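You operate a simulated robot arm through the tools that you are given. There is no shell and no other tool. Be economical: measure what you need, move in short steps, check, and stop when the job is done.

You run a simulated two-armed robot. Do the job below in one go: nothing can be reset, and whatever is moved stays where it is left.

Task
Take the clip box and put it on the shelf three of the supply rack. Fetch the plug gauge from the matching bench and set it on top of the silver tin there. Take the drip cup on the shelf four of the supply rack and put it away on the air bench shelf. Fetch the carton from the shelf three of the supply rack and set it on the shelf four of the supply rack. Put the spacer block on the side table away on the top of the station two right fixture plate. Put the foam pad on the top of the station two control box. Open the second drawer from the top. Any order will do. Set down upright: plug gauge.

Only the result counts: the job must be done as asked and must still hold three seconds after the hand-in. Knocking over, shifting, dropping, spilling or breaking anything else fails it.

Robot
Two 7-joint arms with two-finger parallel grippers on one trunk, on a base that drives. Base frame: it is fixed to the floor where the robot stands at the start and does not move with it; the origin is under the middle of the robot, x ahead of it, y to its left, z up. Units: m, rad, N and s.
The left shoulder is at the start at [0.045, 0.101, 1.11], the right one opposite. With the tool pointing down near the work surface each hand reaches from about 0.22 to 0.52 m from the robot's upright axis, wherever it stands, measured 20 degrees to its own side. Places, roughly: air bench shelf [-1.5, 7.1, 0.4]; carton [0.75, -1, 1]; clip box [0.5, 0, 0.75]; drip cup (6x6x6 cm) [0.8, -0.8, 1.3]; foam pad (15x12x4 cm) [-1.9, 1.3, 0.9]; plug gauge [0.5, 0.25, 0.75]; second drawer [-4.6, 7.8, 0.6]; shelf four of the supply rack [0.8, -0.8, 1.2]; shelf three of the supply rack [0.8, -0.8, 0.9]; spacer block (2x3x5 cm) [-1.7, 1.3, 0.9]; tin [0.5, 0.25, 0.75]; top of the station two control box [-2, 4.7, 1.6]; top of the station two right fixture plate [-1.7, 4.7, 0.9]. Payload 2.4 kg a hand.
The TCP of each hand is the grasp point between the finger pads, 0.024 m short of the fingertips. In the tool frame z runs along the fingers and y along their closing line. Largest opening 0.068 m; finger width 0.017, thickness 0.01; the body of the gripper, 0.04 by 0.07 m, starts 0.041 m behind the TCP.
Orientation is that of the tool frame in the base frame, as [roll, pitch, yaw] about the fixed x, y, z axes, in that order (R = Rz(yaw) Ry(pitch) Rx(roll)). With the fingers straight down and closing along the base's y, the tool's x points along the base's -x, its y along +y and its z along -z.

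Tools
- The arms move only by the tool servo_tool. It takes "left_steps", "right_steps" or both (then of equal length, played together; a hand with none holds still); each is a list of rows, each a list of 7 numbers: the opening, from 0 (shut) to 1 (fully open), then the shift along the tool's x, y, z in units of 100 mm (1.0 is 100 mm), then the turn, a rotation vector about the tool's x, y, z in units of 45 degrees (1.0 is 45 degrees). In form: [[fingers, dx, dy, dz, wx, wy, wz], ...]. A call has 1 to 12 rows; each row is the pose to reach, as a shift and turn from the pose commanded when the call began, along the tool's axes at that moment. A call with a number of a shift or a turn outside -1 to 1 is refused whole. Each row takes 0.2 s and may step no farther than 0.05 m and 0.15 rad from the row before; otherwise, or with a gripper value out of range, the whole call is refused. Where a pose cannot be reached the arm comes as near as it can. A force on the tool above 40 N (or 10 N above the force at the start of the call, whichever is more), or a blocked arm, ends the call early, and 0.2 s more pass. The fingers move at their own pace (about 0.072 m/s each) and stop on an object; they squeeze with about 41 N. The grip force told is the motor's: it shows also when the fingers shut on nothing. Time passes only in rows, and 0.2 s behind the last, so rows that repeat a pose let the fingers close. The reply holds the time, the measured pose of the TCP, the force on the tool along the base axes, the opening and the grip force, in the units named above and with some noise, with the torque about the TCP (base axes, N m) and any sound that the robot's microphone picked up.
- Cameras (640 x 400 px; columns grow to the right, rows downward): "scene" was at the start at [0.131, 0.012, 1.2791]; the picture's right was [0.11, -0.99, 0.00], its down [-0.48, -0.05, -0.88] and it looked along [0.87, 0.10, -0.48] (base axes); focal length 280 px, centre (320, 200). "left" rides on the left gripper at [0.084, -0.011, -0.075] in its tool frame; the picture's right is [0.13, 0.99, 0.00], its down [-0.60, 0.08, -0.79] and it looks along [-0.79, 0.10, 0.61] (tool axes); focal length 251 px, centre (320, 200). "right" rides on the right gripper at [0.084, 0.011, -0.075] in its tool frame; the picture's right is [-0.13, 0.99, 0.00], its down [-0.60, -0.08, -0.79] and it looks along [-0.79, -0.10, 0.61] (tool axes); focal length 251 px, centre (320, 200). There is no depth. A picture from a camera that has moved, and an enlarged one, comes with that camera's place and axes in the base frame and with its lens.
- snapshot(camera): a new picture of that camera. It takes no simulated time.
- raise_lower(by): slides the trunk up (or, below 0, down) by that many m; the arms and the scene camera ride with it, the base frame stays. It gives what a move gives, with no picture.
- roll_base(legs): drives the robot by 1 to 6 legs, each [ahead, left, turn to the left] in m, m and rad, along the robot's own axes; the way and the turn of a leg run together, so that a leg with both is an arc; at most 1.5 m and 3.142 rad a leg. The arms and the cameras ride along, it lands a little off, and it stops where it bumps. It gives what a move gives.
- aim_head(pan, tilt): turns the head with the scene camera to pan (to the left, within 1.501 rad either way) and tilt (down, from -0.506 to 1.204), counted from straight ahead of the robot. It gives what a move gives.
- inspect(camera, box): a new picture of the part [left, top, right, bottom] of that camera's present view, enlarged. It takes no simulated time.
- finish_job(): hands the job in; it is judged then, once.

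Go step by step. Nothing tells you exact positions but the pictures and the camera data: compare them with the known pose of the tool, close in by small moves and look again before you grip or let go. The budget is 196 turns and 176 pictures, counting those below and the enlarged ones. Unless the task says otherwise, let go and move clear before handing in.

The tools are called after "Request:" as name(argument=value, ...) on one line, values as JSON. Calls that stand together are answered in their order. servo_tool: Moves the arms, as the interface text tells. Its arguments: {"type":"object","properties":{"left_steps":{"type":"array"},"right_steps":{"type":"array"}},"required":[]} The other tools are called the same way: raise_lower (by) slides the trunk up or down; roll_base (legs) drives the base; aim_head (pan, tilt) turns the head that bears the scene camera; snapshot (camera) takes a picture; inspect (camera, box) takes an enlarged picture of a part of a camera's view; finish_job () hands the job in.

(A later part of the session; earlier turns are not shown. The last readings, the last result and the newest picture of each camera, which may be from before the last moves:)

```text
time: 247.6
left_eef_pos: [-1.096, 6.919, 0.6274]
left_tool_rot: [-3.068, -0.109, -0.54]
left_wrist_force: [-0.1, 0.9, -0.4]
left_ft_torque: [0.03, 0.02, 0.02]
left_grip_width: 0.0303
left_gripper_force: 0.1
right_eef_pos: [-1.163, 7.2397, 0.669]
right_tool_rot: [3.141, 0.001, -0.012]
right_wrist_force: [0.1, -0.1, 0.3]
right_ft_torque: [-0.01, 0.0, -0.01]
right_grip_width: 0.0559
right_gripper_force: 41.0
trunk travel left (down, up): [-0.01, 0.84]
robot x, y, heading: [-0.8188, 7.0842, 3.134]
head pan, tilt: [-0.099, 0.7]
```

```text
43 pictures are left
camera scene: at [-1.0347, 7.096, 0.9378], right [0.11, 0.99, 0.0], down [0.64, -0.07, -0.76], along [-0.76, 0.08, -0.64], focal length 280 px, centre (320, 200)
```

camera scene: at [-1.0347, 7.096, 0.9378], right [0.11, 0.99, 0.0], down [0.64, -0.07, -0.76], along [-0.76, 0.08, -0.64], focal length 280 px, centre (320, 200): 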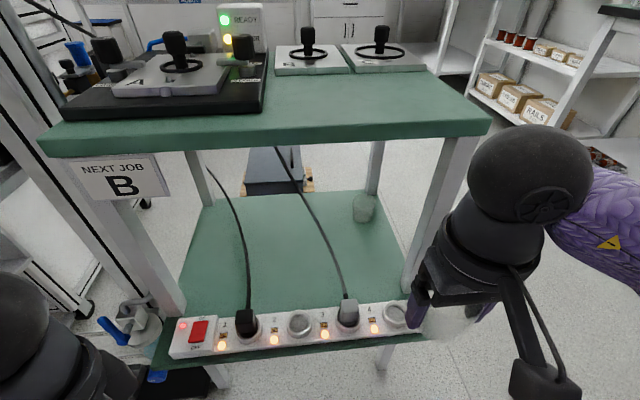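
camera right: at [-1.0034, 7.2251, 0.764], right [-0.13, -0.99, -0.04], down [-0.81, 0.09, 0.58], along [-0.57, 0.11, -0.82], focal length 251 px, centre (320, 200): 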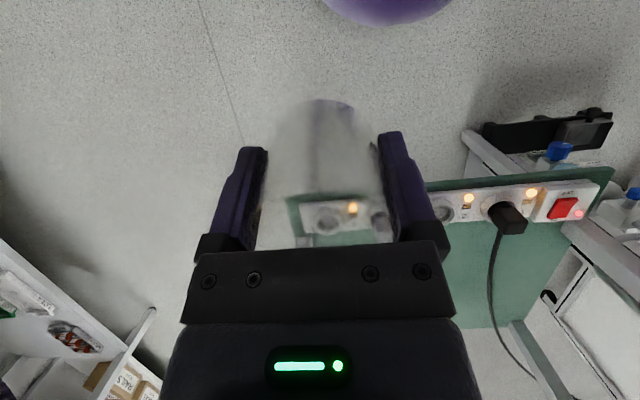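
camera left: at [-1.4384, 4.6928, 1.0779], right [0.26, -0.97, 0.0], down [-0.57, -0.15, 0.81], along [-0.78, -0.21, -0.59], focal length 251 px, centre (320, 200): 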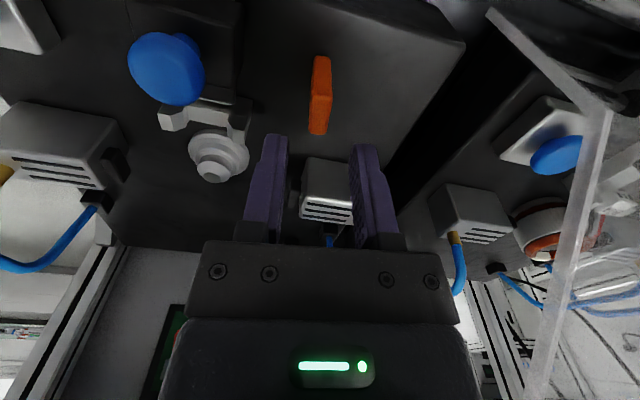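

I lower the right hand to entry height, tuck the left hand, and swing the base so that the right arm can enter between the cord and the right leg.

Request:
servo_tool(right_steps=[[0, 0, 0, 0.3, 0, 0, 0], [0, 0, 0, 0.6, 0, 0, 0], [0, 0, 0, 0.9, 0, 0, 0]], left_steps=[[0.45, 0.12, -0.32, 0, 0, 0, 0], [0.45, 0.24, -0.64, 0, 0, 0, 0], [0.45, 0.35, -0.95, 0, 0, 0, 0]])

Request:
servo_tool(right_steps=[[0, 0, 0, 0.15, 0, 0, 0], [0, 0, 0, 0.32, 0, 0, 0]])

Request:
roll_base(legs=[[0, 0, -0.44], [0.12, 0.2, 0]])

Request:
aim_head(pan=0.2, tilt=0.7)

Request:
snapshot(camera="scene")

```text
time: 248.4
left_eef_pos: [-1.0737, 7.0101, 0.6464]
left_tool_rot: [-3.067, -0.108, -0.537]
left_wrist_force: [0.0, -0.1, 0.0]
left_ft_torque: [0.03, -0.03, 0.01]
left_grip_width: 0.0308
left_gripper_force: 0.1
left hand out of reach, approached as far as the arm can: row 1, 2, 3
right_eef_pos: [-1.1612, 7.2386, 0.5772]
right_tool_rot: [-3.141, -0.001, -0.01]
right_wrist_force: [1.3, -0.6, -0.3]
right_ft_torque: [-0.02, 0.0, 0.01]
right_grip_width: 0.0556
right_gripper_force: 40.9
trunk travel left (down, up): [-0.01, 0.84]
robot x, y, heading: [-0.8096, 7.0838, 3.135]
head pan, tilt: [-0.099, 0.7]
```

```text
time: 249.0
left_eef_pos: [-1.0744, 7.0097, 0.6461]
left_tool_rot: [-3.067, -0.11, -0.539]
left_wrist_force: [0.0, -0.4, -0.3]
left_ft_torque: [-0.03, 0.03, 0.01]
left_grip_width: 0.0305
left_gripper_force: 0.1
right_eef_pos: [-1.1607, 7.2379, 0.5437]
right_tool_rot: [-3.141, -0.003, -0.01]
right_wrist_force: [-0.3, -0.6, -0.5]
right_ft_torque: [0.01, 0.01, -0.01]
right_grip_width: 0.0557
right_gripper_force: 40.7
trunk travel left (down, up): [-0.01, 0.84]
robot x, y, heading: [-0.8093, 7.086, 3.131]
head pan, tilt: [-0.099, 0.7]
```

```text
time: 251.5
left_eef_pos: [-1.1383, 7.0833, 0.6473]
left_tool_rot: [-3.063, -0.119, -0.994]
left_wrist_force: [0.1, 0.0, -1.7]
left_ft_torque: [0.02, -0.01, 0.0]
left_grip_width: 0.0307
left_gripper_force: 0.1
right_eef_pos: [-1.1262, 7.3253, 0.5473]
right_tool_rot: [3.135, 0.007, -0.451]
right_wrist_force: [0.8, -0.4, -0.8]
right_ft_torque: [0.0, 0.01, 0.03]
right_grip_width: 0.0557
right_gripper_force: 40.9
trunk travel left (down, up): [-0.01, 0.84]
robot x, y, heading: [-0.8804, 7.034, 2.691]
head pan, tilt: [-0.099, 0.7]
stopped in leg 2: the robot was blocked; the commanded pose is now the measured one
```

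```text
time: 252.3
left_eef_pos: [-1.1389, 7.0809, 0.6468]
left_tool_rot: [-3.064, -0.12, -0.995]
left_wrist_force: [0.0, 0.5, 0.1]
left_ft_torque: [0.01, -0.04, -0.03]
left_grip_width: 0.0307
left_gripper_force: 0.1
right_eef_pos: [-1.1255, 7.3254, 0.5462]
right_tool_rot: [3.132, 0.007, -0.453]
right_wrist_force: [-0.7, -0.4, -0.2]
right_ft_torque: [0.02, -0.01, 0.0]
right_grip_width: 0.0558
right_gripper_force: 41.3
trunk travel left (down, up): [-0.01, 0.84]
robot x, y, heading: [-0.884, 7.0367, 2.693]
head pan, tilt: [0.201, 0.7]
```

```text
42 pictures are left
camera scene: at [-1.0789, 7.1197, 0.9399], right [0.25, 0.97, -0.01], down [0.62, -0.16, -0.77], along [-0.75, 0.19, -0.64], focal length 280 px, centre (320, 200)
```

scene: 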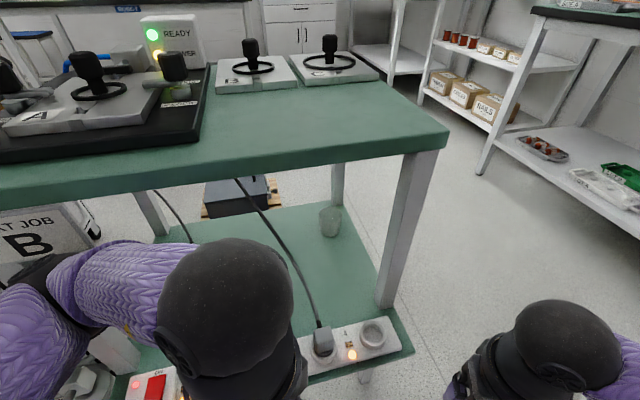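

The robot was blocked (probably the left arm), so I back off. The bench's right end is open between the legs, so I go around and approach the shelf from that end instead.

Request:
roll_base(legs=[[-0.15, 0, 0], [0, 0, -1.12], [0.85, 0, 0], [0, 0, -3.14]])

Request:
aim_head(pan=-0.5, tilt=0.5)

Request:
snapshot(camera="scene")

```text
time: 267.9
left_eef_pos: [-0.6602, 7.5465, 0.6443]
left_tool_rot: [-3.055, -0.125, 1.016]
left_wrist_force: [0.5, 0.4, -0.2]
left_ft_torque: [0.0, 0.0, 0.02]
left_grip_width: 0.0307
left_gripper_force: 0.1
right_eef_pos: [-0.8855, 7.4547, 0.5445]
right_tool_rot: [3.138, 0.001, 1.559]
right_wrist_force: [0.1, -0.4, 0.5]
right_ft_torque: [-0.01, 0.02, 0.01]
right_grip_width: 0.0556
right_gripper_force: 41.9
trunk travel left (down, up): [-0.01, 0.84]
robot x, y, heading: [-0.7353, 7.8074, -1.579]
head pan, tilt: [0.201, 0.7]
```

```text
time: 269.0
left_eef_pos: [-0.6591, 7.5466, 0.6436]
left_tool_rot: [-3.054, -0.125, 1.015]
left_wrist_force: [0.0, 0.8, -0.7]
left_ft_torque: [0.0, -0.01, -0.01]
left_grip_width: 0.0308
left_gripper_force: 0.0
right_eef_pos: [-0.8852, 7.4546, 0.5446]
right_tool_rot: [3.14, 0.0, 1.557]
right_wrist_force: [0.1, -0.2, -0.9]
right_ft_torque: [0.01, -0.01, -0.01]
right_grip_width: 0.0557
right_gripper_force: 41.1
trunk travel left (down, up): [-0.01, 0.84]
robot x, y, heading: [-0.7315, 7.8069, -1.579]
head pan, tilt: [-0.499, 0.499]
```

```text
41 pictures are left
camera scene: at [-0.7803, 7.5916, 0.9555], right [-0.87, 0.49, 0.0], down [0.23, 0.42, -0.88], along [-0.43, -0.77, -0.48], focal length 280 px, centre (320, 200)
```

scene: 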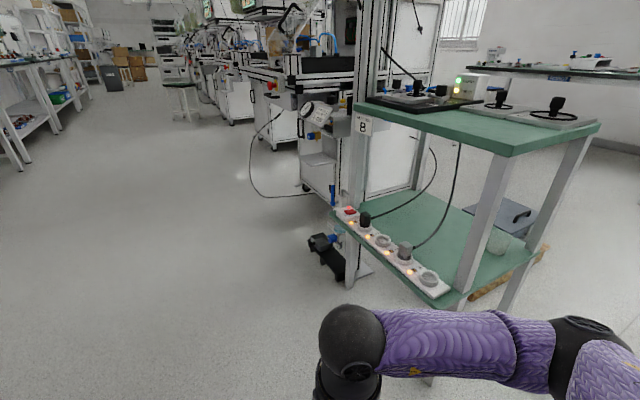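

Bench end is open. I strafe in front of it.

Request:
roll_base(legs=[[0, -0.56, 0]])

Request:
aim_head(pan=-0.2, tilt=0.75)

Request:
snapshot(camera="scene")

```text
time: 272.2
left_eef_pos: [-1.225, 7.5536, 0.6439]
left_tool_rot: [-3.055, -0.124, 1.006]
left_wrist_force: [0.1, 0.6, -0.7]
left_ft_torque: [0.03, 0.0, 0.02]
left_grip_width: 0.0305
left_gripper_force: 0.1
right_eef_pos: [-1.4525, 7.465, 0.5447]
right_tool_rot: [3.139, -0.001, 1.551]
right_wrist_force: [0.0, 0.3, -0.2]
right_ft_torque: [-0.02, -0.01, 0.01]
right_grip_width: 0.0558
right_gripper_force: 41.0
trunk travel left (down, up): [-0.01, 0.84]
robot x, y, heading: [-1.2975, 7.8111, -1.591]
head pan, tilt: [-0.499, 0.499]
```

```text
time: 273.0
left_eef_pos: [-1.2259, 7.5536, 0.6439]
left_tool_rot: [-3.055, -0.123, 1.008]
left_wrist_force: [0.1, 0.3, 0.1]
left_ft_torque: [-0.01, -0.02, -0.01]
left_grip_width: 0.0305
left_gripper_force: 0.0
right_eef_pos: [-1.452, 7.4643, 0.5447]
right_tool_rot: [3.14, -0.001, 1.55]
right_wrist_force: [-0.3, -0.3, -0.1]
right_ft_torque: [0.03, -0.04, 0.0]
right_grip_width: 0.0557
right_gripper_force: 41.1
trunk travel left (down, up): [-0.01, 0.84]
robot x, y, heading: [-1.2975, 7.8142, -1.588]
head pan, tilt: [-0.201, 0.75]
```

```text
40 pictures are left
camera scene: at [-1.319, 7.598, 0.9336], right [-0.98, 0.22, 0.0], down [0.15, 0.67, -0.73], along [-0.16, -0.71, -0.68], focal length 280 px, centre (320, 200)
```

scene: 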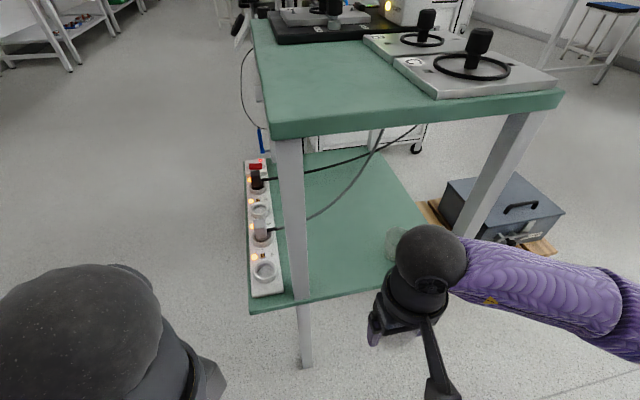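

I lower the hand 5 cm and drive in so the cup comes over the shelf at about (−1.455, 7.27), beside the cup already there.

Request:
servo_tool(right_steps=[[0, 0, 0, 0.25, 0, 0, 0], [0, 0, 0, 0.48, 0, 0, 0]])

Request:
roll_base(legs=[[0.12, 0, 0]])

Request:
roll_base(legs=[[0.08, 0, 0]])

Request:
snapshot(camera="scene")

Request:
snapshot(camera="right")

```text
time: 273.6
left_eef_pos: [-1.2262, 7.553, 0.6438]
left_tool_rot: [-3.053, -0.124, 1.007]
left_wrist_force: [0.2, 0.4, 0.3]
left_ft_torque: [0.01, -0.01, 0.01]
left_grip_width: 0.0305
left_gripper_force: 0.1
right_eef_pos: [-1.4529, 7.4633, 0.4958]
right_tool_rot: [-3.141, -0.001, 1.552]
right_wrist_force: [0.9, -0.3, -0.7]
right_ft_torque: [0.02, -0.02, -0.01]
right_grip_width: 0.0558
right_gripper_force: 41.3
trunk travel left (down, up): [-0.01, 0.84]
robot x, y, heading: [-1.2971, 7.8146, -1.586]
head pan, tilt: [-0.201, 0.75]
```

```text
time: 274.9
left_eef_pos: [-1.2278, 7.4335, 0.644]
left_tool_rot: [-3.055, -0.124, 1.01]
left_wrist_force: [-1.0, -0.1, 0.0]
left_ft_torque: [-0.01, 0.03, 0.03]
left_grip_width: 0.0305
left_gripper_force: 0.1
right_eef_pos: [-1.4544, 7.3432, 0.4962]
right_tool_rot: [3.14, 0.001, 1.551]
right_wrist_force: [-0.1, 0.5, 0.0]
right_ft_torque: [0.0, 0.0, 0.0]
right_grip_width: 0.0556
right_gripper_force: 40.7
trunk travel left (down, up): [-0.01, 0.84]
robot x, y, heading: [-1.2956, 7.6933, -1.586]
head pan, tilt: [-0.201, 0.75]
```

```text
time: 275.9
left_eef_pos: [-1.227, 7.3529, 0.6439]
left_tool_rot: [-3.053, -0.125, 1.009]
left_wrist_force: [0.8, 1.0, -0.8]
left_ft_torque: [0.03, -0.02, 0.0]
left_grip_width: 0.0307
left_gripper_force: 0.1
right_eef_pos: [-1.4542, 7.2628, 0.4967]
right_tool_rot: [3.14, 0.001, 1.552]
right_wrist_force: [-0.2, 0.2, -0.4]
right_ft_torque: [0.02, -0.03, 0.03]
right_grip_width: 0.0556
right_gripper_force: 41.0
trunk travel left (down, up): [-0.01, 0.84]
robot x, y, heading: [-1.2992, 7.6125, -1.587]
head pan, tilt: [-0.201, 0.75]
```

```text
39 pictures are left
camera scene: at [-1.3218, 7.3975, 0.9336], right [-0.98, 0.21, 0.0], down [0.15, 0.67, -0.73], along [-0.16, -0.71, -0.68], focal length 280 px, centre (320, 200)
```

scene: 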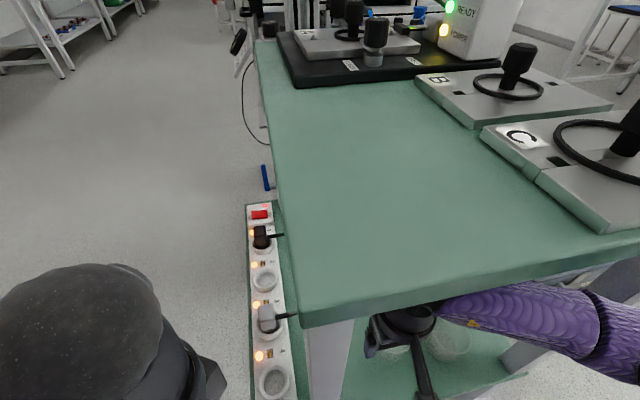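

```text
38 pictures are left
camera right: at [-1.4425, 7.3473, 0.5711], right [0.99, -0.15, 0.0], down [-0.09, -0.6, 0.79], along [-0.12, -0.78, -0.61], focal length 251 px, centre (320, 200)
```

right: 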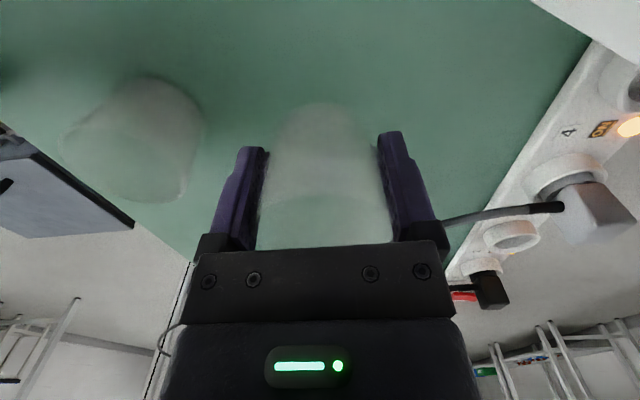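

Clear of the neighbouring cup and the cord. I lower until contact.

Request:
servo_tool(right_steps=[[0, 0, 0, 0.15, 0, 0, 0], [0, 0, 0, 0.3, 0, 0, 0]])

Request:
servo_tool(right_steps=[[0, 0, 0, 0.04, 0, 0, 0], [0, 0, 0, 0.08, 0, 0, 0]])

Request:
servo_tool(right_steps=[[0, 0, 0, 0.03, 0, 0, 0], [0, 0, 0, 0.06, 0, 0, 0]])

Request:
servo_tool(right_steps=[[0, 0, 0, 0.02, 0, 0, 0], [0, 0, 0, 0.04, 0, 0, 0]])

```text
time: 276.5
left_eef_pos: [-1.2289, 7.3519, 0.6447]
left_tool_rot: [-3.054, -0.124, 1.01]
left_wrist_force: [0.2, -0.7, 0.2]
left_ft_torque: [-0.02, 0.01, 0.01]
left_grip_width: 0.0306
left_gripper_force: 0.1
right_eef_pos: [-1.4564, 7.2635, 0.4663]
right_tool_rot: [3.139, 0.0, 1.554]
right_wrist_force: [0.0, 0.3, -0.3]
right_ft_torque: [0.02, -0.02, -0.01]
right_grip_width: 0.0557
right_gripper_force: 40.9
trunk travel left (down, up): [-0.01, 0.84]
robot x, y, heading: [-1.297, 7.6125, -1.587]
head pan, tilt: [-0.201, 0.75]
```

```text
time: 277.1
left_eef_pos: [-1.2269, 7.3527, 0.6432]
left_tool_rot: [-3.055, -0.123, 1.011]
left_wrist_force: [-1.0, 0.2, 0.2]
left_ft_torque: [-0.02, -0.03, 0.01]
left_grip_width: 0.0306
left_gripper_force: 0.1
right_eef_pos: [-1.4557, 7.2629, 0.4574]
right_tool_rot: [3.14, -0.001, 1.551]
right_wrist_force: [0.2, -0.4, -0.8]
right_ft_torque: [-0.02, -0.02, -0.01]
right_grip_width: 0.0557
right_gripper_force: 40.8
trunk travel left (down, up): [-0.01, 0.84]
robot x, y, heading: [-1.3002, 7.6128, -1.587]
head pan, tilt: [-0.201, 0.75]
```

```text
time: 277.7
left_eef_pos: [-1.229, 7.3527, 0.6433]
left_tool_rot: [-3.055, -0.122, 1.011]
left_wrist_force: [0.2, -0.4, 0.1]
left_ft_torque: [0.0, 0.01, 0.01]
left_grip_width: 0.0308
left_gripper_force: 0.0
right_eef_pos: [-1.4555, 7.263, 0.4533]
right_tool_rot: [-3.141, -0.003, 1.552]
right_wrist_force: [-0.7, -0.4, 0.8]
right_ft_torque: [-0.02, 0.0, 0.01]
right_grip_width: 0.056
right_gripper_force: 40.7
trunk travel left (down, up): [-0.01, 0.84]
robot x, y, heading: [-1.2956, 7.6104, -1.588]
head pan, tilt: [-0.201, 0.75]
```

```text
time: 278.3
left_eef_pos: [-1.2272, 7.3537, 0.6465]
left_tool_rot: [-3.055, -0.123, 1.009]
left_wrist_force: [0.4, -0.1, -0.3]
left_ft_torque: [0.0, 0.01, 0.04]
left_grip_width: 0.0305
left_gripper_force: 0.1
right_eef_pos: [-1.4553, 7.2634, 0.4507]
right_tool_rot: [3.139, 0.005, 1.55]
right_wrist_force: [-3.4, 1.5, 28.3]
right_ft_torque: [-0.31, -0.02, -0.01]
right_grip_width: 0.0558
right_gripper_force: 40.7
trunk travel left (down, up): [-0.01, 0.84]
robot x, y, heading: [-1.2972, 7.6113, -1.587]
head pan, tilt: [-0.201, 0.75]
```

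Contact with the shelf. I release, raise and back out.

Request:
servo_tool(right_steps=[[0.5, 0, 0, -0.02, 0, 0, 0], [0.85, 0, 0, -0.02, 0, 0, 0], [1, 0, 0, -0.02, 0, 0, 0], [1, 0, 0, -0.02, 0, 0, 0], [1, 0, 0, -0.3, 0, 0, 0], [1, 0, 0, -0.7, 0, 0, 0], [1, 0, 0, -0.85, 0, 0, 0]])

Request:
snapshot(camera="right")

```text
time: 279.9
left_eef_pos: [-1.2285, 7.3536, 0.6442]
left_tool_rot: [-3.052, -0.125, 1.008]
left_wrist_force: [-0.4, 0.8, 0.9]
left_ft_torque: [0.04, 0.01, -0.02]
left_grip_width: 0.0305
left_gripper_force: 0.1
right_eef_pos: [-1.4554, 7.2634, 0.5324]
right_tool_rot: [-3.14, -0.003, 1.551]
right_wrist_force: [0.4, -0.6, 0.0]
right_ft_torque: [-0.02, 0.0, 0.02]
right_grip_width: 0.0681
right_gripper_force: 0.1
trunk travel left (down, up): [-0.01, 0.84]
robot x, y, heading: [-1.2991, 7.6136, -1.579]
head pan, tilt: [-0.201, 0.75]
```

```text
37 pictures are left
camera right: at [-1.4427, 7.3476, 0.608], right [0.99, -0.15, 0.0], down [-0.09, -0.6, 0.79], along [-0.12, -0.78, -0.61], focal length 251 px, centre (320, 200)
```

right: 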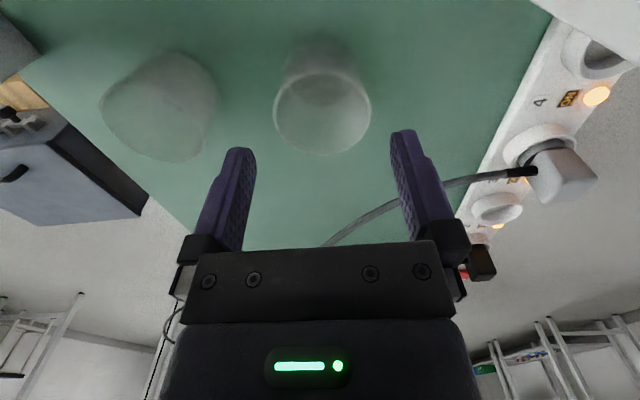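

Cup delivered. Next the drawer: I back out, raise the trunk, turn to face −x and drive along y≈7.85.

Request:
roll_base(legs=[[-0.27, 0, 0], [0, 0, -1.56]])

Request:
raise_lower(by=0.3)

Request:
aim_head(pan=0, tilt=0.3)

Request:
snapshot(camera="scene")

```text
time: 285.6
left_eef_pos: [-1.5526, 7.805, 0.6439]
left_tool_rot: [-3.056, -0.125, -0.543]
left_wrist_force: [0.2, -0.1, -0.7]
left_ft_torque: [0.0, 0.03, -0.01]
left_grip_width: 0.0305
left_gripper_force: 0.1
right_eef_pos: [-1.6454, 8.0308, 0.5326]
right_tool_rot: [3.141, 0.001, -0.001]
right_wrist_force: [-0.3, -0.8, -0.4]
right_ft_torque: [0.0, -0.01, 0.02]
right_grip_width: 0.068
right_gripper_force: 0.1
trunk travel left (down, up): [-0.01, 0.84]
robot x, y, heading: [-1.2934, 7.8798, -3.139]
head pan, tilt: [-0.201, 0.75]
```

```text
time: 288.6
left_eef_pos: [-1.5518, 7.8041, 0.9442]
left_tool_rot: [-3.054, -0.122, -0.544]
left_wrist_force: [0.1, 0.2, 0.4]
left_ft_torque: [0.01, -0.02, -0.01]
left_grip_width: 0.0307
left_gripper_force: 0.0
right_eef_pos: [-1.6458, 8.0313, 0.8328]
right_tool_rot: [3.141, -0.002, -0.002]
right_wrist_force: [0.0, -1.4, -0.3]
right_ft_torque: [0.04, 0.02, -0.01]
right_grip_width: 0.0682
right_gripper_force: 0.0
trunk travel left (down, up): [-0.31, 0.54]
robot x, y, heading: [-1.2942, 7.8786, -3.135]
head pan, tilt: [-0.201, 0.75]
```

```text
time: 289.5
left_eef_pos: [-1.551, 7.8046, 0.9444]
left_tool_rot: [-3.055, -0.124, -0.543]
left_wrist_force: [-0.1, 0.7, 0.2]
left_ft_torque: [0.0, -0.01, 0.0]
left_grip_width: 0.0306
left_gripper_force: 0.0
right_eef_pos: [-1.6465, 8.0291, 0.8317]
right_tool_rot: [3.141, -0.001, 0.0]
right_wrist_force: [0.1, 0.2, -0.4]
right_ft_torque: [-0.01, 0.0, 0.03]
right_grip_width: 0.0682
right_gripper_force: 0.1
trunk travel left (down, up): [-0.31, 0.54]
robot x, y, heading: [-1.2914, 7.8807, -3.138]
head pan, tilt: [0.0, 0.3]
```

```text
36 pictures are left
camera scene: at [-1.4379, 7.8809, 1.2825], right [0.0, 1.0, 0.0], down [0.3, 0.0, -0.95], along [-0.95, 0.0, -0.3], focal length 280 px, centre (320, 200)
```

scene: 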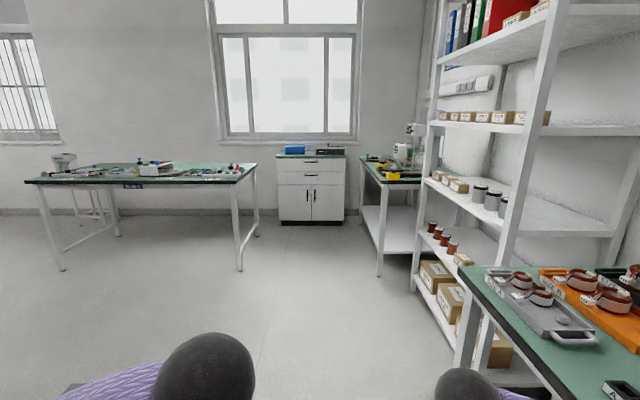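

The drawer cabinet is straight ahead at x≈−4.6, handles near y≈7.77. I drive toward it.

Request:
roll_base(legs=[[0, 0.1, 0], [1.4, 0, 0], [1.1, 0, 0]])

Request:
aim_head(pan=0, tilt=0.7)

Request:
snapshot(camera="scene")

```text
time: 302.5
left_eef_pos: [-4.0578, 7.701, 0.9441]
left_tool_rot: [-3.054, -0.123, -0.548]
left_wrist_force: [0.6, 0.1, -0.5]
left_ft_torque: [0.03, 0.01, -0.01]
left_grip_width: 0.0306
left_gripper_force: 0.0
right_eef_pos: [-4.1501, 7.9272, 0.832]
right_tool_rot: [3.14, -0.001, -0.005]
right_wrist_force: [-0.2, 0.1, 0.1]
right_ft_torque: [0.03, 0.01, -0.01]
right_grip_width: 0.0682
right_gripper_force: 0.0
trunk travel left (down, up): [-0.31, 0.54]
robot x, y, heading: [-3.8006, 7.7736, 3.139]
head pan, tilt: [0.0, 0.3]
```

```text
time: 303.4
left_eef_pos: [-4.0575, 7.701, 0.9436]
left_tool_rot: [-3.053, -0.122, -0.548]
left_wrist_force: [-0.5, -0.5, -0.1]
left_ft_torque: [0.02, 0.02, -0.01]
left_grip_width: 0.0304
left_gripper_force: 0.1
right_eef_pos: [-4.1501, 7.9272, 0.833]
right_tool_rot: [3.14, 0.0, -0.005]
right_wrist_force: [0.0, -0.2, 0.5]
right_ft_torque: [0.0, 0.01, -0.01]
right_grip_width: 0.0681
right_gripper_force: 0.0
trunk travel left (down, up): [-0.31, 0.54]
robot x, y, heading: [-3.7957, 7.7746, 3.143]
head pan, tilt: [0.0, 0.7]
```

```text
35 pictures are left
camera scene: at [-3.9349, 7.7772, 1.2465], right [0.0, 1.0, 0.0], down [0.64, 0.0, -0.77], along [-0.77, 0.0, -0.64], focal length 280 px, centre (320, 200)
```

scene: 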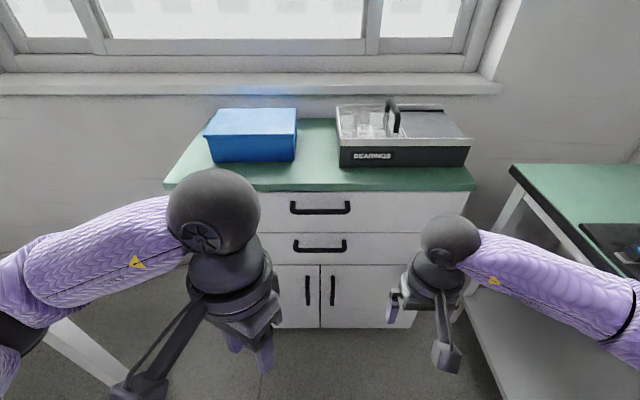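

I identify the second drawer's bow handle at about (−4.50, 7.775, 0.61). I'll grip the bar with the right hand horizontal, fingers above and below it. First I lower the trunk and turn the wrist.

Request:
raise_lower(by=-0.18)

Request:
servo_tool(right_steps=[[1, 0, 0, 0, 0, 0, 0.18], [1, 0, 0, 0, 0, 0, 0.36], [1, 0, 0, 0, 0, 0, 0.54], [1, 0, 0, 0, 0, 0, 0.72], [1, 0, 0, 0, 0, 0, 0.9], [1, 0, 0, 0, 0, 0, 1]])

Request:
servo_tool(right_steps=[[1, 0, 0, 0, 0, 0, 0.18], [1, 0, 0, 0, 0, 0, 0.36], [1, 0, 0, 0, 0, 0, 0.54], [1, 0, 0, 0, 0, 0, 0.72], [1, 0, 0, 0, 0, 0, 0.9], [1, 0, 0, 0, 0, 0, 1]])

Request:
servo_tool(right_steps=[[1, 0, 0.1, 0, -0.18, 0, 0], [1, 0, 0.2, 0, -0.36, 0, 0], [1, 0, 0.3, 0, -0.54, 0, 0], [1, 0, 0.4, 0, -0.72, 0, 0], [1, 0, 0.5, 0, -0.9, 0, 0], [1, 0, 0.5, 0, -1, 0, 0]])

Request:
servo_tool(right_steps=[[1, 0, 0.1, 0, -0.18, 0, 0], [1, 0, 0.2, 0, -0.36, 0, 0], [1, 0, 0.2, 0, -0.54, 0, 0], [1, 0, 0.2, 0, -0.72, 0, 0], [1, 0, 0.2, 0, -0.9, 0, 0], [1, 0, 0.2, 0, -1, 0, 0]])

Request:
snapshot(camera="scene")

```text
time: 305.4
left_eef_pos: [-4.057, 7.7019, 0.7628]
left_tool_rot: [-3.054, -0.123, -0.548]
left_wrist_force: [-0.3, -0.1, 0.1]
left_ft_torque: [0.02, 0.0, 0.01]
left_grip_width: 0.0304
left_gripper_force: 0.1
right_eef_pos: [-4.1514, 7.9264, 0.653]
right_tool_rot: [3.139, 0.0, -0.005]
right_wrist_force: [0.5, 0.5, 0.2]
right_ft_torque: [-0.01, -0.04, 0.01]
right_grip_width: 0.0678
right_gripper_force: 0.0
trunk travel left (down, up): [-0.13, 0.72]
robot x, y, heading: [-3.8022, 7.7762, 3.141]
head pan, tilt: [0.0, 0.7]
```

```text
time: 306.8
left_eef_pos: [-4.0585, 7.7014, 0.7642]
left_tool_rot: [-3.055, -0.125, -0.548]
left_wrist_force: [0.3, 0.4, -1.1]
left_ft_torque: [0.0, 0.02, -0.04]
left_grip_width: 0.0308
left_gripper_force: 0.0
right_eef_pos: [-4.152, 7.928, 0.6519]
right_tool_rot: [-3.141, -0.001, -0.794]
right_wrist_force: [0.1, -0.3, -0.1]
right_ft_torque: [0.01, -0.02, 0.0]
right_grip_width: 0.068
right_gripper_force: 0.0
trunk travel left (down, up): [-0.13, 0.72]
robot x, y, heading: [-3.8011, 7.7756, 3.143]
head pan, tilt: [0.0, 0.7]
```

```text
time: 308.2
left_eef_pos: [-4.057, 7.7024, 0.7631]
left_tool_rot: [-3.054, -0.125, -0.547]
left_wrist_force: [0.6, -0.8, -0.2]
left_ft_torque: [0.02, 0.02, 0.02]
left_grip_width: 0.0307
left_gripper_force: 0.1
right_eef_pos: [-4.1518, 7.9271, 0.6528]
right_tool_rot: [3.14, 0.0, -1.576]
right_wrist_force: [0.2, 0.3, 0.5]
right_ft_torque: [0.03, 0.01, 0.0]
right_grip_width: 0.0682
right_gripper_force: 0.0
trunk travel left (down, up): [-0.13, 0.72]
robot x, y, heading: [-3.8037, 7.7726, 3.135]
head pan, tilt: [0.0, 0.7]
```

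```text
time: 309.6
left_eef_pos: [-4.0583, 7.7015, 0.7646]
left_tool_rot: [-3.053, -0.126, -0.55]
left_wrist_force: [-0.8, -0.7, -0.1]
left_ft_torque: [-0.02, 0.0, -0.01]
left_grip_width: 0.0307
left_gripper_force: 0.2
right_eef_pos: [-4.2087, 7.9289, 0.6613]
right_tool_rot: [2.39, 0.002, -1.556]
right_wrist_force: [-0.1, 0.1, 0.4]
right_ft_torque: [0.01, -0.01, -0.01]
right_grip_width: 0.0678
right_gripper_force: 0.0
right hand out of reach, approached as far as the arm can: row 6
trunk travel left (down, up): [-0.13, 0.72]
robot x, y, heading: [-3.8015, 7.7794, 3.137]
head pan, tilt: [0.0, 0.7]
```

```text
time: 311.0
left_eef_pos: [-4.0566, 7.7, 0.7644]
left_tool_rot: [-3.054, -0.124, -0.547]
left_wrist_force: [-0.6, -0.3, 0.3]
left_ft_torque: [0.03, 0.01, -0.01]
left_grip_width: 0.0306
left_gripper_force: 0.1
right_eef_pos: [-4.216, 7.9547, 0.6746]
right_tool_rot: [2.336, -0.002, -1.558]
right_wrist_force: [0.1, 0.0, -0.8]
right_ft_torque: [0.01, 0.0, 0.0]
right_grip_width: 0.068
right_gripper_force: 0.0
right hand out of reach, approached as far as the arm can: row 1, 2, 3, 4, 5, 6
trunk travel left (down, up): [-0.13, 0.72]
robot x, y, heading: [-3.8017, 7.773, 3.135]
head pan, tilt: [0.0, 0.7]
```

```text
34 pictures are left
camera scene: at [-3.981, 7.7773, 1.0629], right [0.0, 1.0, 0.0], down [0.64, 0.0, -0.76], along [-0.76, 0.0, -0.64], focal length 280 px, centre (320, 200)
```

scene: 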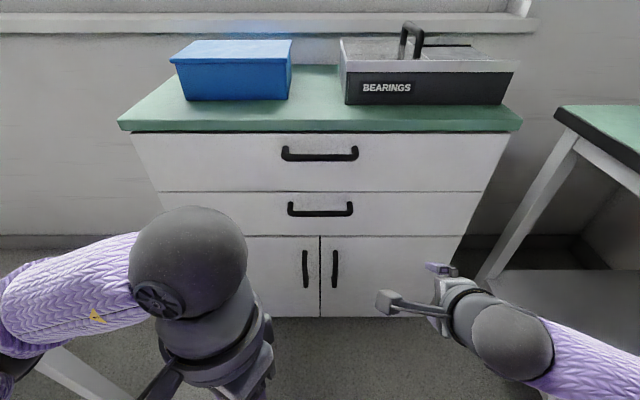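

Only about 45° tilt is possible with the arm this folded. I lower the trunk a bit more, extend the arm toward the handle, and then tilt further.

Request:
raise_lower(by=-0.1)

Request:
servo_tool(right_steps=[[1, 0.27, 0.23, 0.13, 0, 0, 0], [1, 0.54, 0.46, 0.26, 0, 0, 0], [1, 0.8, 0.68, 0.38, 0, 0, 0]])

Request:
servo_tool(right_steps=[[1, 0.27, 0.15, 0.1, -0.18, 0, 0], [1, 0.54, 0.3, 0.2, -0.36, 0, 0], [1, 0.7, 0.4, 0.3, -0.54, 0, 0], [1, 0.7, 0.4, 0.3, -0.72, 0, 0], [1, 0.7, 0.4, 0.3, -0.9, 0, 0], [1, 0.7, 0.4, 0.3, -1, 0, 0]])

Request:
snapshot(camera="scene")

```text
time: 312.3
left_eef_pos: [-4.0577, 7.7016, 0.6643]
left_tool_rot: [-3.054, -0.124, -0.547]
left_wrist_force: [0.4, -0.5, -0.6]
left_ft_torque: [-0.01, 0.0, -0.01]
left_grip_width: 0.0306
left_gripper_force: 0.0
right_eef_pos: [-4.2138, 7.9561, 0.5467]
right_tool_rot: [2.422, -0.006, -1.558]
right_wrist_force: [0.1, -0.2, 0.1]
right_ft_torque: [0.02, 0.01, -0.02]
right_grip_width: 0.0681
right_gripper_force: 0.1
trunk travel left (down, up): [-0.03, 0.82]
robot x, y, heading: [-3.7976, 7.7754, 3.139]
head pan, tilt: [0.0, 0.7]
```

```text
time: 313.1
left_eef_pos: [-4.0576, 7.7015, 0.6639]
left_tool_rot: [-3.056, -0.123, -0.546]
left_wrist_force: [0.3, 0.5, 0.6]
left_ft_torque: [0.02, 0.0, -0.05]
left_grip_width: 0.0307
left_gripper_force: 0.1
right_eef_pos: [-4.2885, 7.8768, 0.5652]
right_tool_rot: [2.425, -0.003, -1.558]
right_wrist_force: [0.3, 0.6, 0.2]
right_ft_torque: [0.02, 0.02, -0.02]
right_grip_width: 0.0681
right_gripper_force: 0.0
trunk travel left (down, up): [-0.03, 0.82]
robot x, y, heading: [-3.8007, 7.7743, 3.143]
head pan, tilt: [0.0, 0.7]
```

```text
time: 314.5
left_eef_pos: [-4.0569, 7.7015, 0.6636]
left_tool_rot: [-3.054, -0.124, -0.547]
left_wrist_force: [-0.1, 0.1, 0.3]
left_ft_torque: [-0.02, -0.02, 0.03]
left_grip_width: 0.0305
left_gripper_force: 0.1
right_eef_pos: [-4.3267, 7.7505, 0.6185]
right_tool_rot: [1.649, -0.003, -1.574]
right_wrist_force: [0.5, -0.8, 0.9]
right_ft_torque: [-0.04, -0.03, -0.02]
right_grip_width: 0.0681
right_gripper_force: 0.0
right hand out of reach, approached as far as the arm can: row 4, 5, 6
trunk travel left (down, up): [-0.03, 0.82]
robot x, y, heading: [-3.7972, 7.7774, 3.143]
head pan, tilt: [0.0, 0.7]
```

```text
33 pictures are left
camera scene: at [-4.0157, 7.7773, 0.9588], right [0.0, 1.0, 0.0], down [0.64, 0.0, -0.76], along [-0.76, 0.0, -0.64], focal length 280 px, centre (320, 200)
```

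scene: 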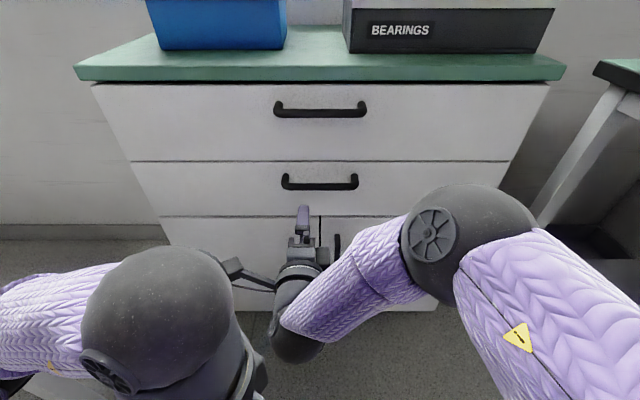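

The hand is now nearly horizontal. The bar is at about (−4.515, 7.777, 0.583). I align height and lateral position, then drive forward a little and look.

Request:
servo_tool(right_steps=[[1, -0.12, -0.17, 0, 0, 0, 0], [1, -0.25, -0.34, 0, 0, 0, 0], [1, -0.25, -0.34, 0, 0, 0, 0]])

Request:
roll_base(legs=[[0.11, 0, 0]])

Request:
snapshot(camera="scene")

Request:
snapshot(camera="right")

```text
time: 315.3
left_eef_pos: [-4.0578, 7.7007, 0.6654]
left_tool_rot: [-3.055, -0.124, -0.547]
left_wrist_force: [-0.1, 0.5, 0.0]
left_ft_torque: [0.0, -0.03, 0.0]
left_grip_width: 0.0304
left_gripper_force: 0.1
right_eef_pos: [-4.3184, 7.7424, 0.6171]
right_tool_rot: [1.64, -0.004, -1.561]
right_wrist_force: [-0.6, 0.6, 1.2]
right_ft_torque: [0.01, 0.03, -0.03]
right_grip_width: 0.0681
right_gripper_force: 0.2
right hand out of reach, approached as far as the arm can: row 1, 2, 3
trunk travel left (down, up): [-0.03, 0.82]
robot x, y, heading: [-3.7991, 7.7773, 3.143]
head pan, tilt: [0.0, 0.7]
```

```text
time: 316.5
left_eef_pos: [-4.1699, 7.7024, 0.6636]
left_tool_rot: [-3.054, -0.124, -0.549]
left_wrist_force: [-0.2, -1.0, 0.7]
left_ft_torque: [0.02, 0.04, -0.01]
left_grip_width: 0.0307
left_gripper_force: 0.0
right_eef_pos: [-4.4305, 7.7426, 0.618]
right_tool_rot: [1.641, -0.004, -1.562]
right_wrist_force: [-0.1, -0.3, -0.1]
right_ft_torque: [-0.05, 0.0, -0.02]
right_grip_width: 0.0681
right_gripper_force: 0.0
trunk travel left (down, up): [-0.03, 0.82]
robot x, y, heading: [-3.9139, 7.775, 3.145]
head pan, tilt: [0.0, 0.7]
```

```text
32 pictures are left
camera scene: at [-4.1279, 7.7778, 0.9589], right [0.0, 1.0, 0.0], down [0.64, 0.0, -0.76], along [-0.76, 0.0, -0.64], focal length 280 px, centre (320, 200)
```

scene: 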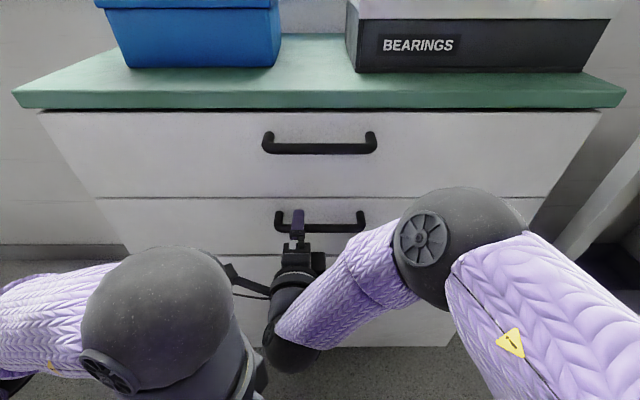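

```text
31 pictures are left
camera right: at [-4.3553, 7.66, 0.6336], right [-0.07, 0.13, 0.99], down [0.79, 0.61, -0.03], along [-0.61, 0.78, -0.15], focal length 251 px, centre (320, 200)
```

right: 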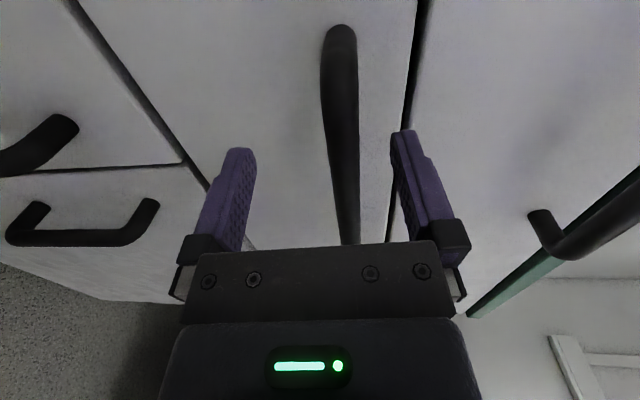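

The bar lies between the fingers (z≈0.62), about 4 cm ahead. I advance and close on it.

Request:
roll_base(legs=[[0.04, 0, 0]])

Request:
snapshot(camera="right")

```text
time: 317.4
left_eef_pos: [-4.1969, 7.7021, 0.6651]
left_tool_rot: [-3.053, -0.122, -0.547]
left_wrist_force: [0.4, 0.8, 1.1]
left_ft_torque: [-0.01, -0.01, 0.0]
left_grip_width: 0.0305
left_gripper_force: 0.0
right_eef_pos: [-4.4538, 7.7435, 0.6176]
right_tool_rot: [1.638, -0.005, -1.561]
right_wrist_force: [14.5, 3.1, 6.5]
right_ft_torque: [-0.12, 0.77, -0.14]
right_grip_width: 0.068
right_gripper_force: 0.0
trunk travel left (down, up): [-0.03, 0.82]
robot x, y, heading: [-3.9365, 7.7754, 3.14]
head pan, tilt: [0.0, 0.7]
stopped in leg 1: the force on the tool passed its limit at 113 N (the readings are from after the stop); the commanded pose is now the measured one
```

```text
30 pictures are left
camera right: at [-4.3786, 7.6598, 0.6332], right [-0.07, 0.13, 0.99], down [0.79, 0.61, -0.03], along [-0.61, 0.78, -0.15], focal length 251 px, centre (320, 200)
```

right: 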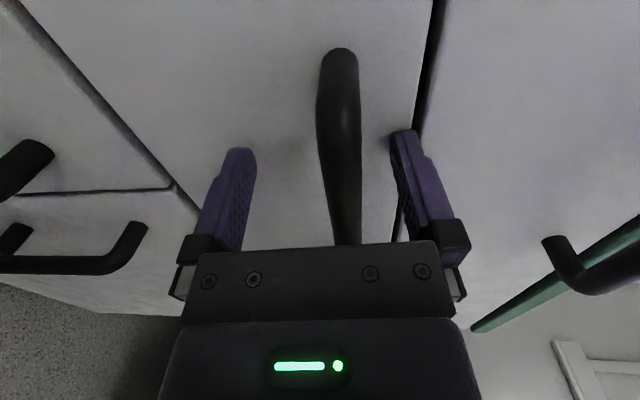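

Fingertips touch the drawer face, so the bar is at the pads. I ease back a few millimetres and close.

Request:
servo_tool(right_steps=[[1, 0, 0.04, -0.05, 0, 0, 0], [0.6, 0, 0.04, -0.05, 0, 0, 0], [0.3, 0, 0.04, -0.05, 0, 0, 0], [0, 0, 0.04, -0.05, 0, 0, 0], [0, 0, 0.04, -0.05, 0, 0, 0]])

Request:
snapshot(camera="right")

```text
time: 318.5
left_eef_pos: [-4.1974, 7.7028, 0.6654]
left_tool_rot: [-3.054, -0.12, -0.547]
left_wrist_force: [0.5, -1.1, -0.5]
left_ft_torque: [0.02, -0.01, 0.0]
left_grip_width: 0.0306
left_gripper_force: 0.0
right_eef_pos: [-4.4518, 7.7436, 0.6271]
right_tool_rot: [1.617, -0.006, -1.563]
right_wrist_force: [10.3, 3.9, 27.7]
right_ft_torque: [0.3, -0.04, 0.08]
right_grip_width: 0.0149
right_gripper_force: 33.8
trunk travel left (down, up): [-0.03, 0.82]
robot x, y, heading: [-3.9417, 7.7767, 3.136]
head pan, tilt: [0.0, 0.7]
stopped in row 5 (right hand): the force on the tool passed its limit at 45 N (the readings are from after the stop); the commanded pose is now the measured one
```

```text
29 pictures are left
camera right: at [-4.3758, 7.6597, 0.6425], right [-0.05, 0.14, 0.99], down [0.79, 0.61, -0.05], along [-0.61, 0.78, -0.14], focal length 251 px, centre (320, 200)
```

right: 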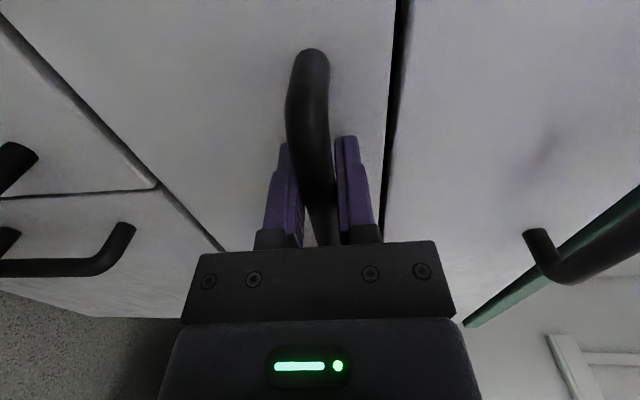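

The bar is gripped. I pull the drawer by driving back.

Request:
roll_base(legs=[[-0.12, 0, 0]])

Request:
snapshot(camera="scene")

```text
time: 319.5
left_eef_pos: [-4.1514, 7.7019, 0.664]
left_tool_rot: [-3.053, -0.124, -0.545]
left_wrist_force: [0.5, -0.2, -0.3]
left_ft_torque: [0.02, 0.0, -0.01]
left_grip_width: 0.0308
left_gripper_force: 0.1
right_eef_pos: [-4.4079, 7.7436, 0.6278]
right_tool_rot: [1.615, -0.009, -1.565]
right_wrist_force: [-1.0, 1.3, 6.6]
right_ft_torque: [0.26, 0.06, 0.48]
right_grip_width: 0.0148
right_gripper_force: 34.1
trunk travel left (down, up): [-0.03, 0.82]
robot x, y, heading: [-3.8934, 7.7768, 3.138]
head pan, tilt: [0.0, 0.7]
stopped in leg 1: the force on the tool passed its limit at 41 N (the readings are from after the stop); the commanded pose is now the measured one
```

```text
28 pictures are left
camera scene: at [-4.1094, 7.778, 0.9587], right [0.0, 1.0, 0.0], down [0.64, 0.0, -0.76], along [-0.76, 0.0, -0.64], focal length 280 px, centre (320, 200)
```

scene: 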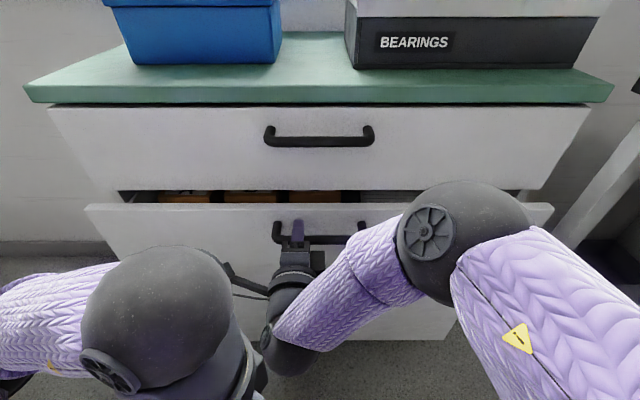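

The drawer is moving; I keep pulling in short strokes.

Request:
roll_base(legs=[[-0.06, 0, 0]])

Request:
roll_base(legs=[[-0.06, 0, 0]])

Request:
roll_base(legs=[[-0.06, 0, 0]])

Request:
roll_base(legs=[[-0.06, 0, 0]])

Request:
roll_base(legs=[[-0.06, 0, 0]])

Request:
snapshot(camera="scene")

```text
time: 320.4
left_eef_pos: [-4.092, 7.7023, 0.6649]
left_tool_rot: [-3.054, -0.124, -0.547]
left_wrist_force: [0.1, 0.3, 0.2]
left_ft_torque: [0.0, -0.02, -0.01]
left_grip_width: 0.0308
left_gripper_force: 0.1
right_eef_pos: [-4.3483, 7.744, 0.6282]
right_tool_rot: [1.615, -0.008, -1.565]
right_wrist_force: [2.4, 4.5, 8.0]
right_ft_torque: [0.34, -0.05, -0.4]
right_grip_width: 0.0147
right_gripper_force: 34.3
trunk travel left (down, up): [-0.03, 0.82]
robot x, y, heading: [-3.8343, 7.7761, 3.137]
head pan, tilt: [0.0, 0.7]
```

```text
time: 321.4
left_eef_pos: [-4.032, 7.701, 0.6638]
left_tool_rot: [-3.053, -0.121, -0.545]
left_wrist_force: [0.3, -0.1, -0.1]
left_ft_torque: [-0.03, -0.05, 0.02]
left_grip_width: 0.0305
left_gripper_force: 0.0
right_eef_pos: [-4.2887, 7.7426, 0.627]
right_tool_rot: [1.616, -0.007, -1.57]
right_wrist_force: [1.8, 5.1, 5.4]
right_ft_torque: [0.35, 0.01, -0.49]
right_grip_width: 0.0148
right_gripper_force: 34.0
trunk travel left (down, up): [-0.03, 0.82]
robot x, y, heading: [-3.7731, 7.7781, 3.141]
head pan, tilt: [0.0, 0.7]
```

```text
time: 322.4
left_eef_pos: [-3.9724, 7.7016, 0.664]
left_tool_rot: [-3.054, -0.125, -0.546]
left_wrist_force: [0.3, -0.5, 0.1]
left_ft_torque: [0.01, -0.01, 0.0]
left_grip_width: 0.0308
left_gripper_force: 0.1
right_eef_pos: [-4.228, 7.7433, 0.6287]
right_tool_rot: [1.617, -0.008, -1.567]
right_wrist_force: [1.4, 5.2, 5.5]
right_ft_torque: [0.29, -0.03, -0.47]
right_grip_width: 0.0147
right_gripper_force: 34.1
trunk travel left (down, up): [-0.03, 0.82]
robot x, y, heading: [-3.7182, 7.7755, 3.14]
head pan, tilt: [0.0, 0.7]
```

```text
time: 323.4
left_eef_pos: [-3.9114, 7.7011, 0.6651]
left_tool_rot: [-3.054, -0.123, -0.545]
left_wrist_force: [0.6, 0.8, -0.4]
left_ft_torque: [-0.02, 0.01, 0.01]
left_grip_width: 0.0303
left_gripper_force: 0.1
right_eef_pos: [-4.1678, 7.7437, 0.6284]
right_tool_rot: [1.613, -0.008, -1.569]
right_wrist_force: [-11.5, 4.2, 14.1]
right_ft_torque: [0.32, 0.14, -0.99]
right_grip_width: 0.0148
right_gripper_force: 34.3
trunk travel left (down, up): [-0.03, 0.82]
robot x, y, heading: [-3.6557, 7.777, 3.139]
head pan, tilt: [0.0, 0.7]
```

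```text
time: 324.3
left_eef_pos: [-3.852, 7.7015, 0.6636]
left_tool_rot: [-3.054, -0.123, -0.544]
left_wrist_force: [0.3, -0.2, 0.5]
left_ft_torque: [0.0, -0.01, 0.04]
left_grip_width: 0.0307
left_gripper_force: 0.0
right_eef_pos: [-4.1073, 7.7424, 0.6273]
right_tool_rot: [1.617, -0.007, -1.569]
right_wrist_force: [0.0, -0.1, -0.4]
right_ft_torque: [-0.01, 0.01, -0.01]
right_grip_width: 0.0
right_gripper_force: 24.0
trunk travel left (down, up): [-0.03, 0.82]
robot x, y, heading: [-3.5958, 7.7744, 3.139]
head pan, tilt: [0.0, 0.7]
```

```text
27 pictures are left
camera scene: at [-3.8085, 7.7769, 0.9588], right [0.0, 1.0, 0.0], down [0.64, 0.0, -0.76], along [-0.76, 0.0, -0.64], focal length 280 px, centre (320, 200)
```

scene: 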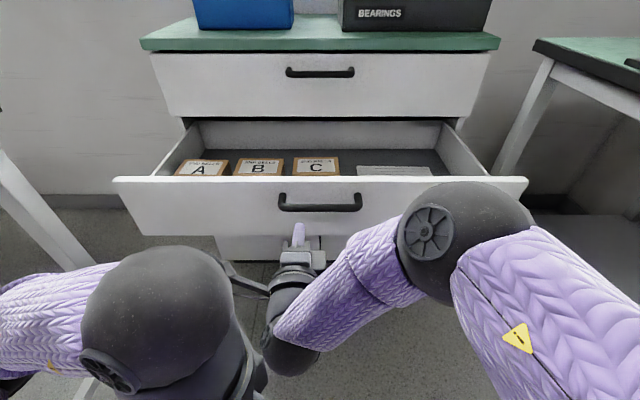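

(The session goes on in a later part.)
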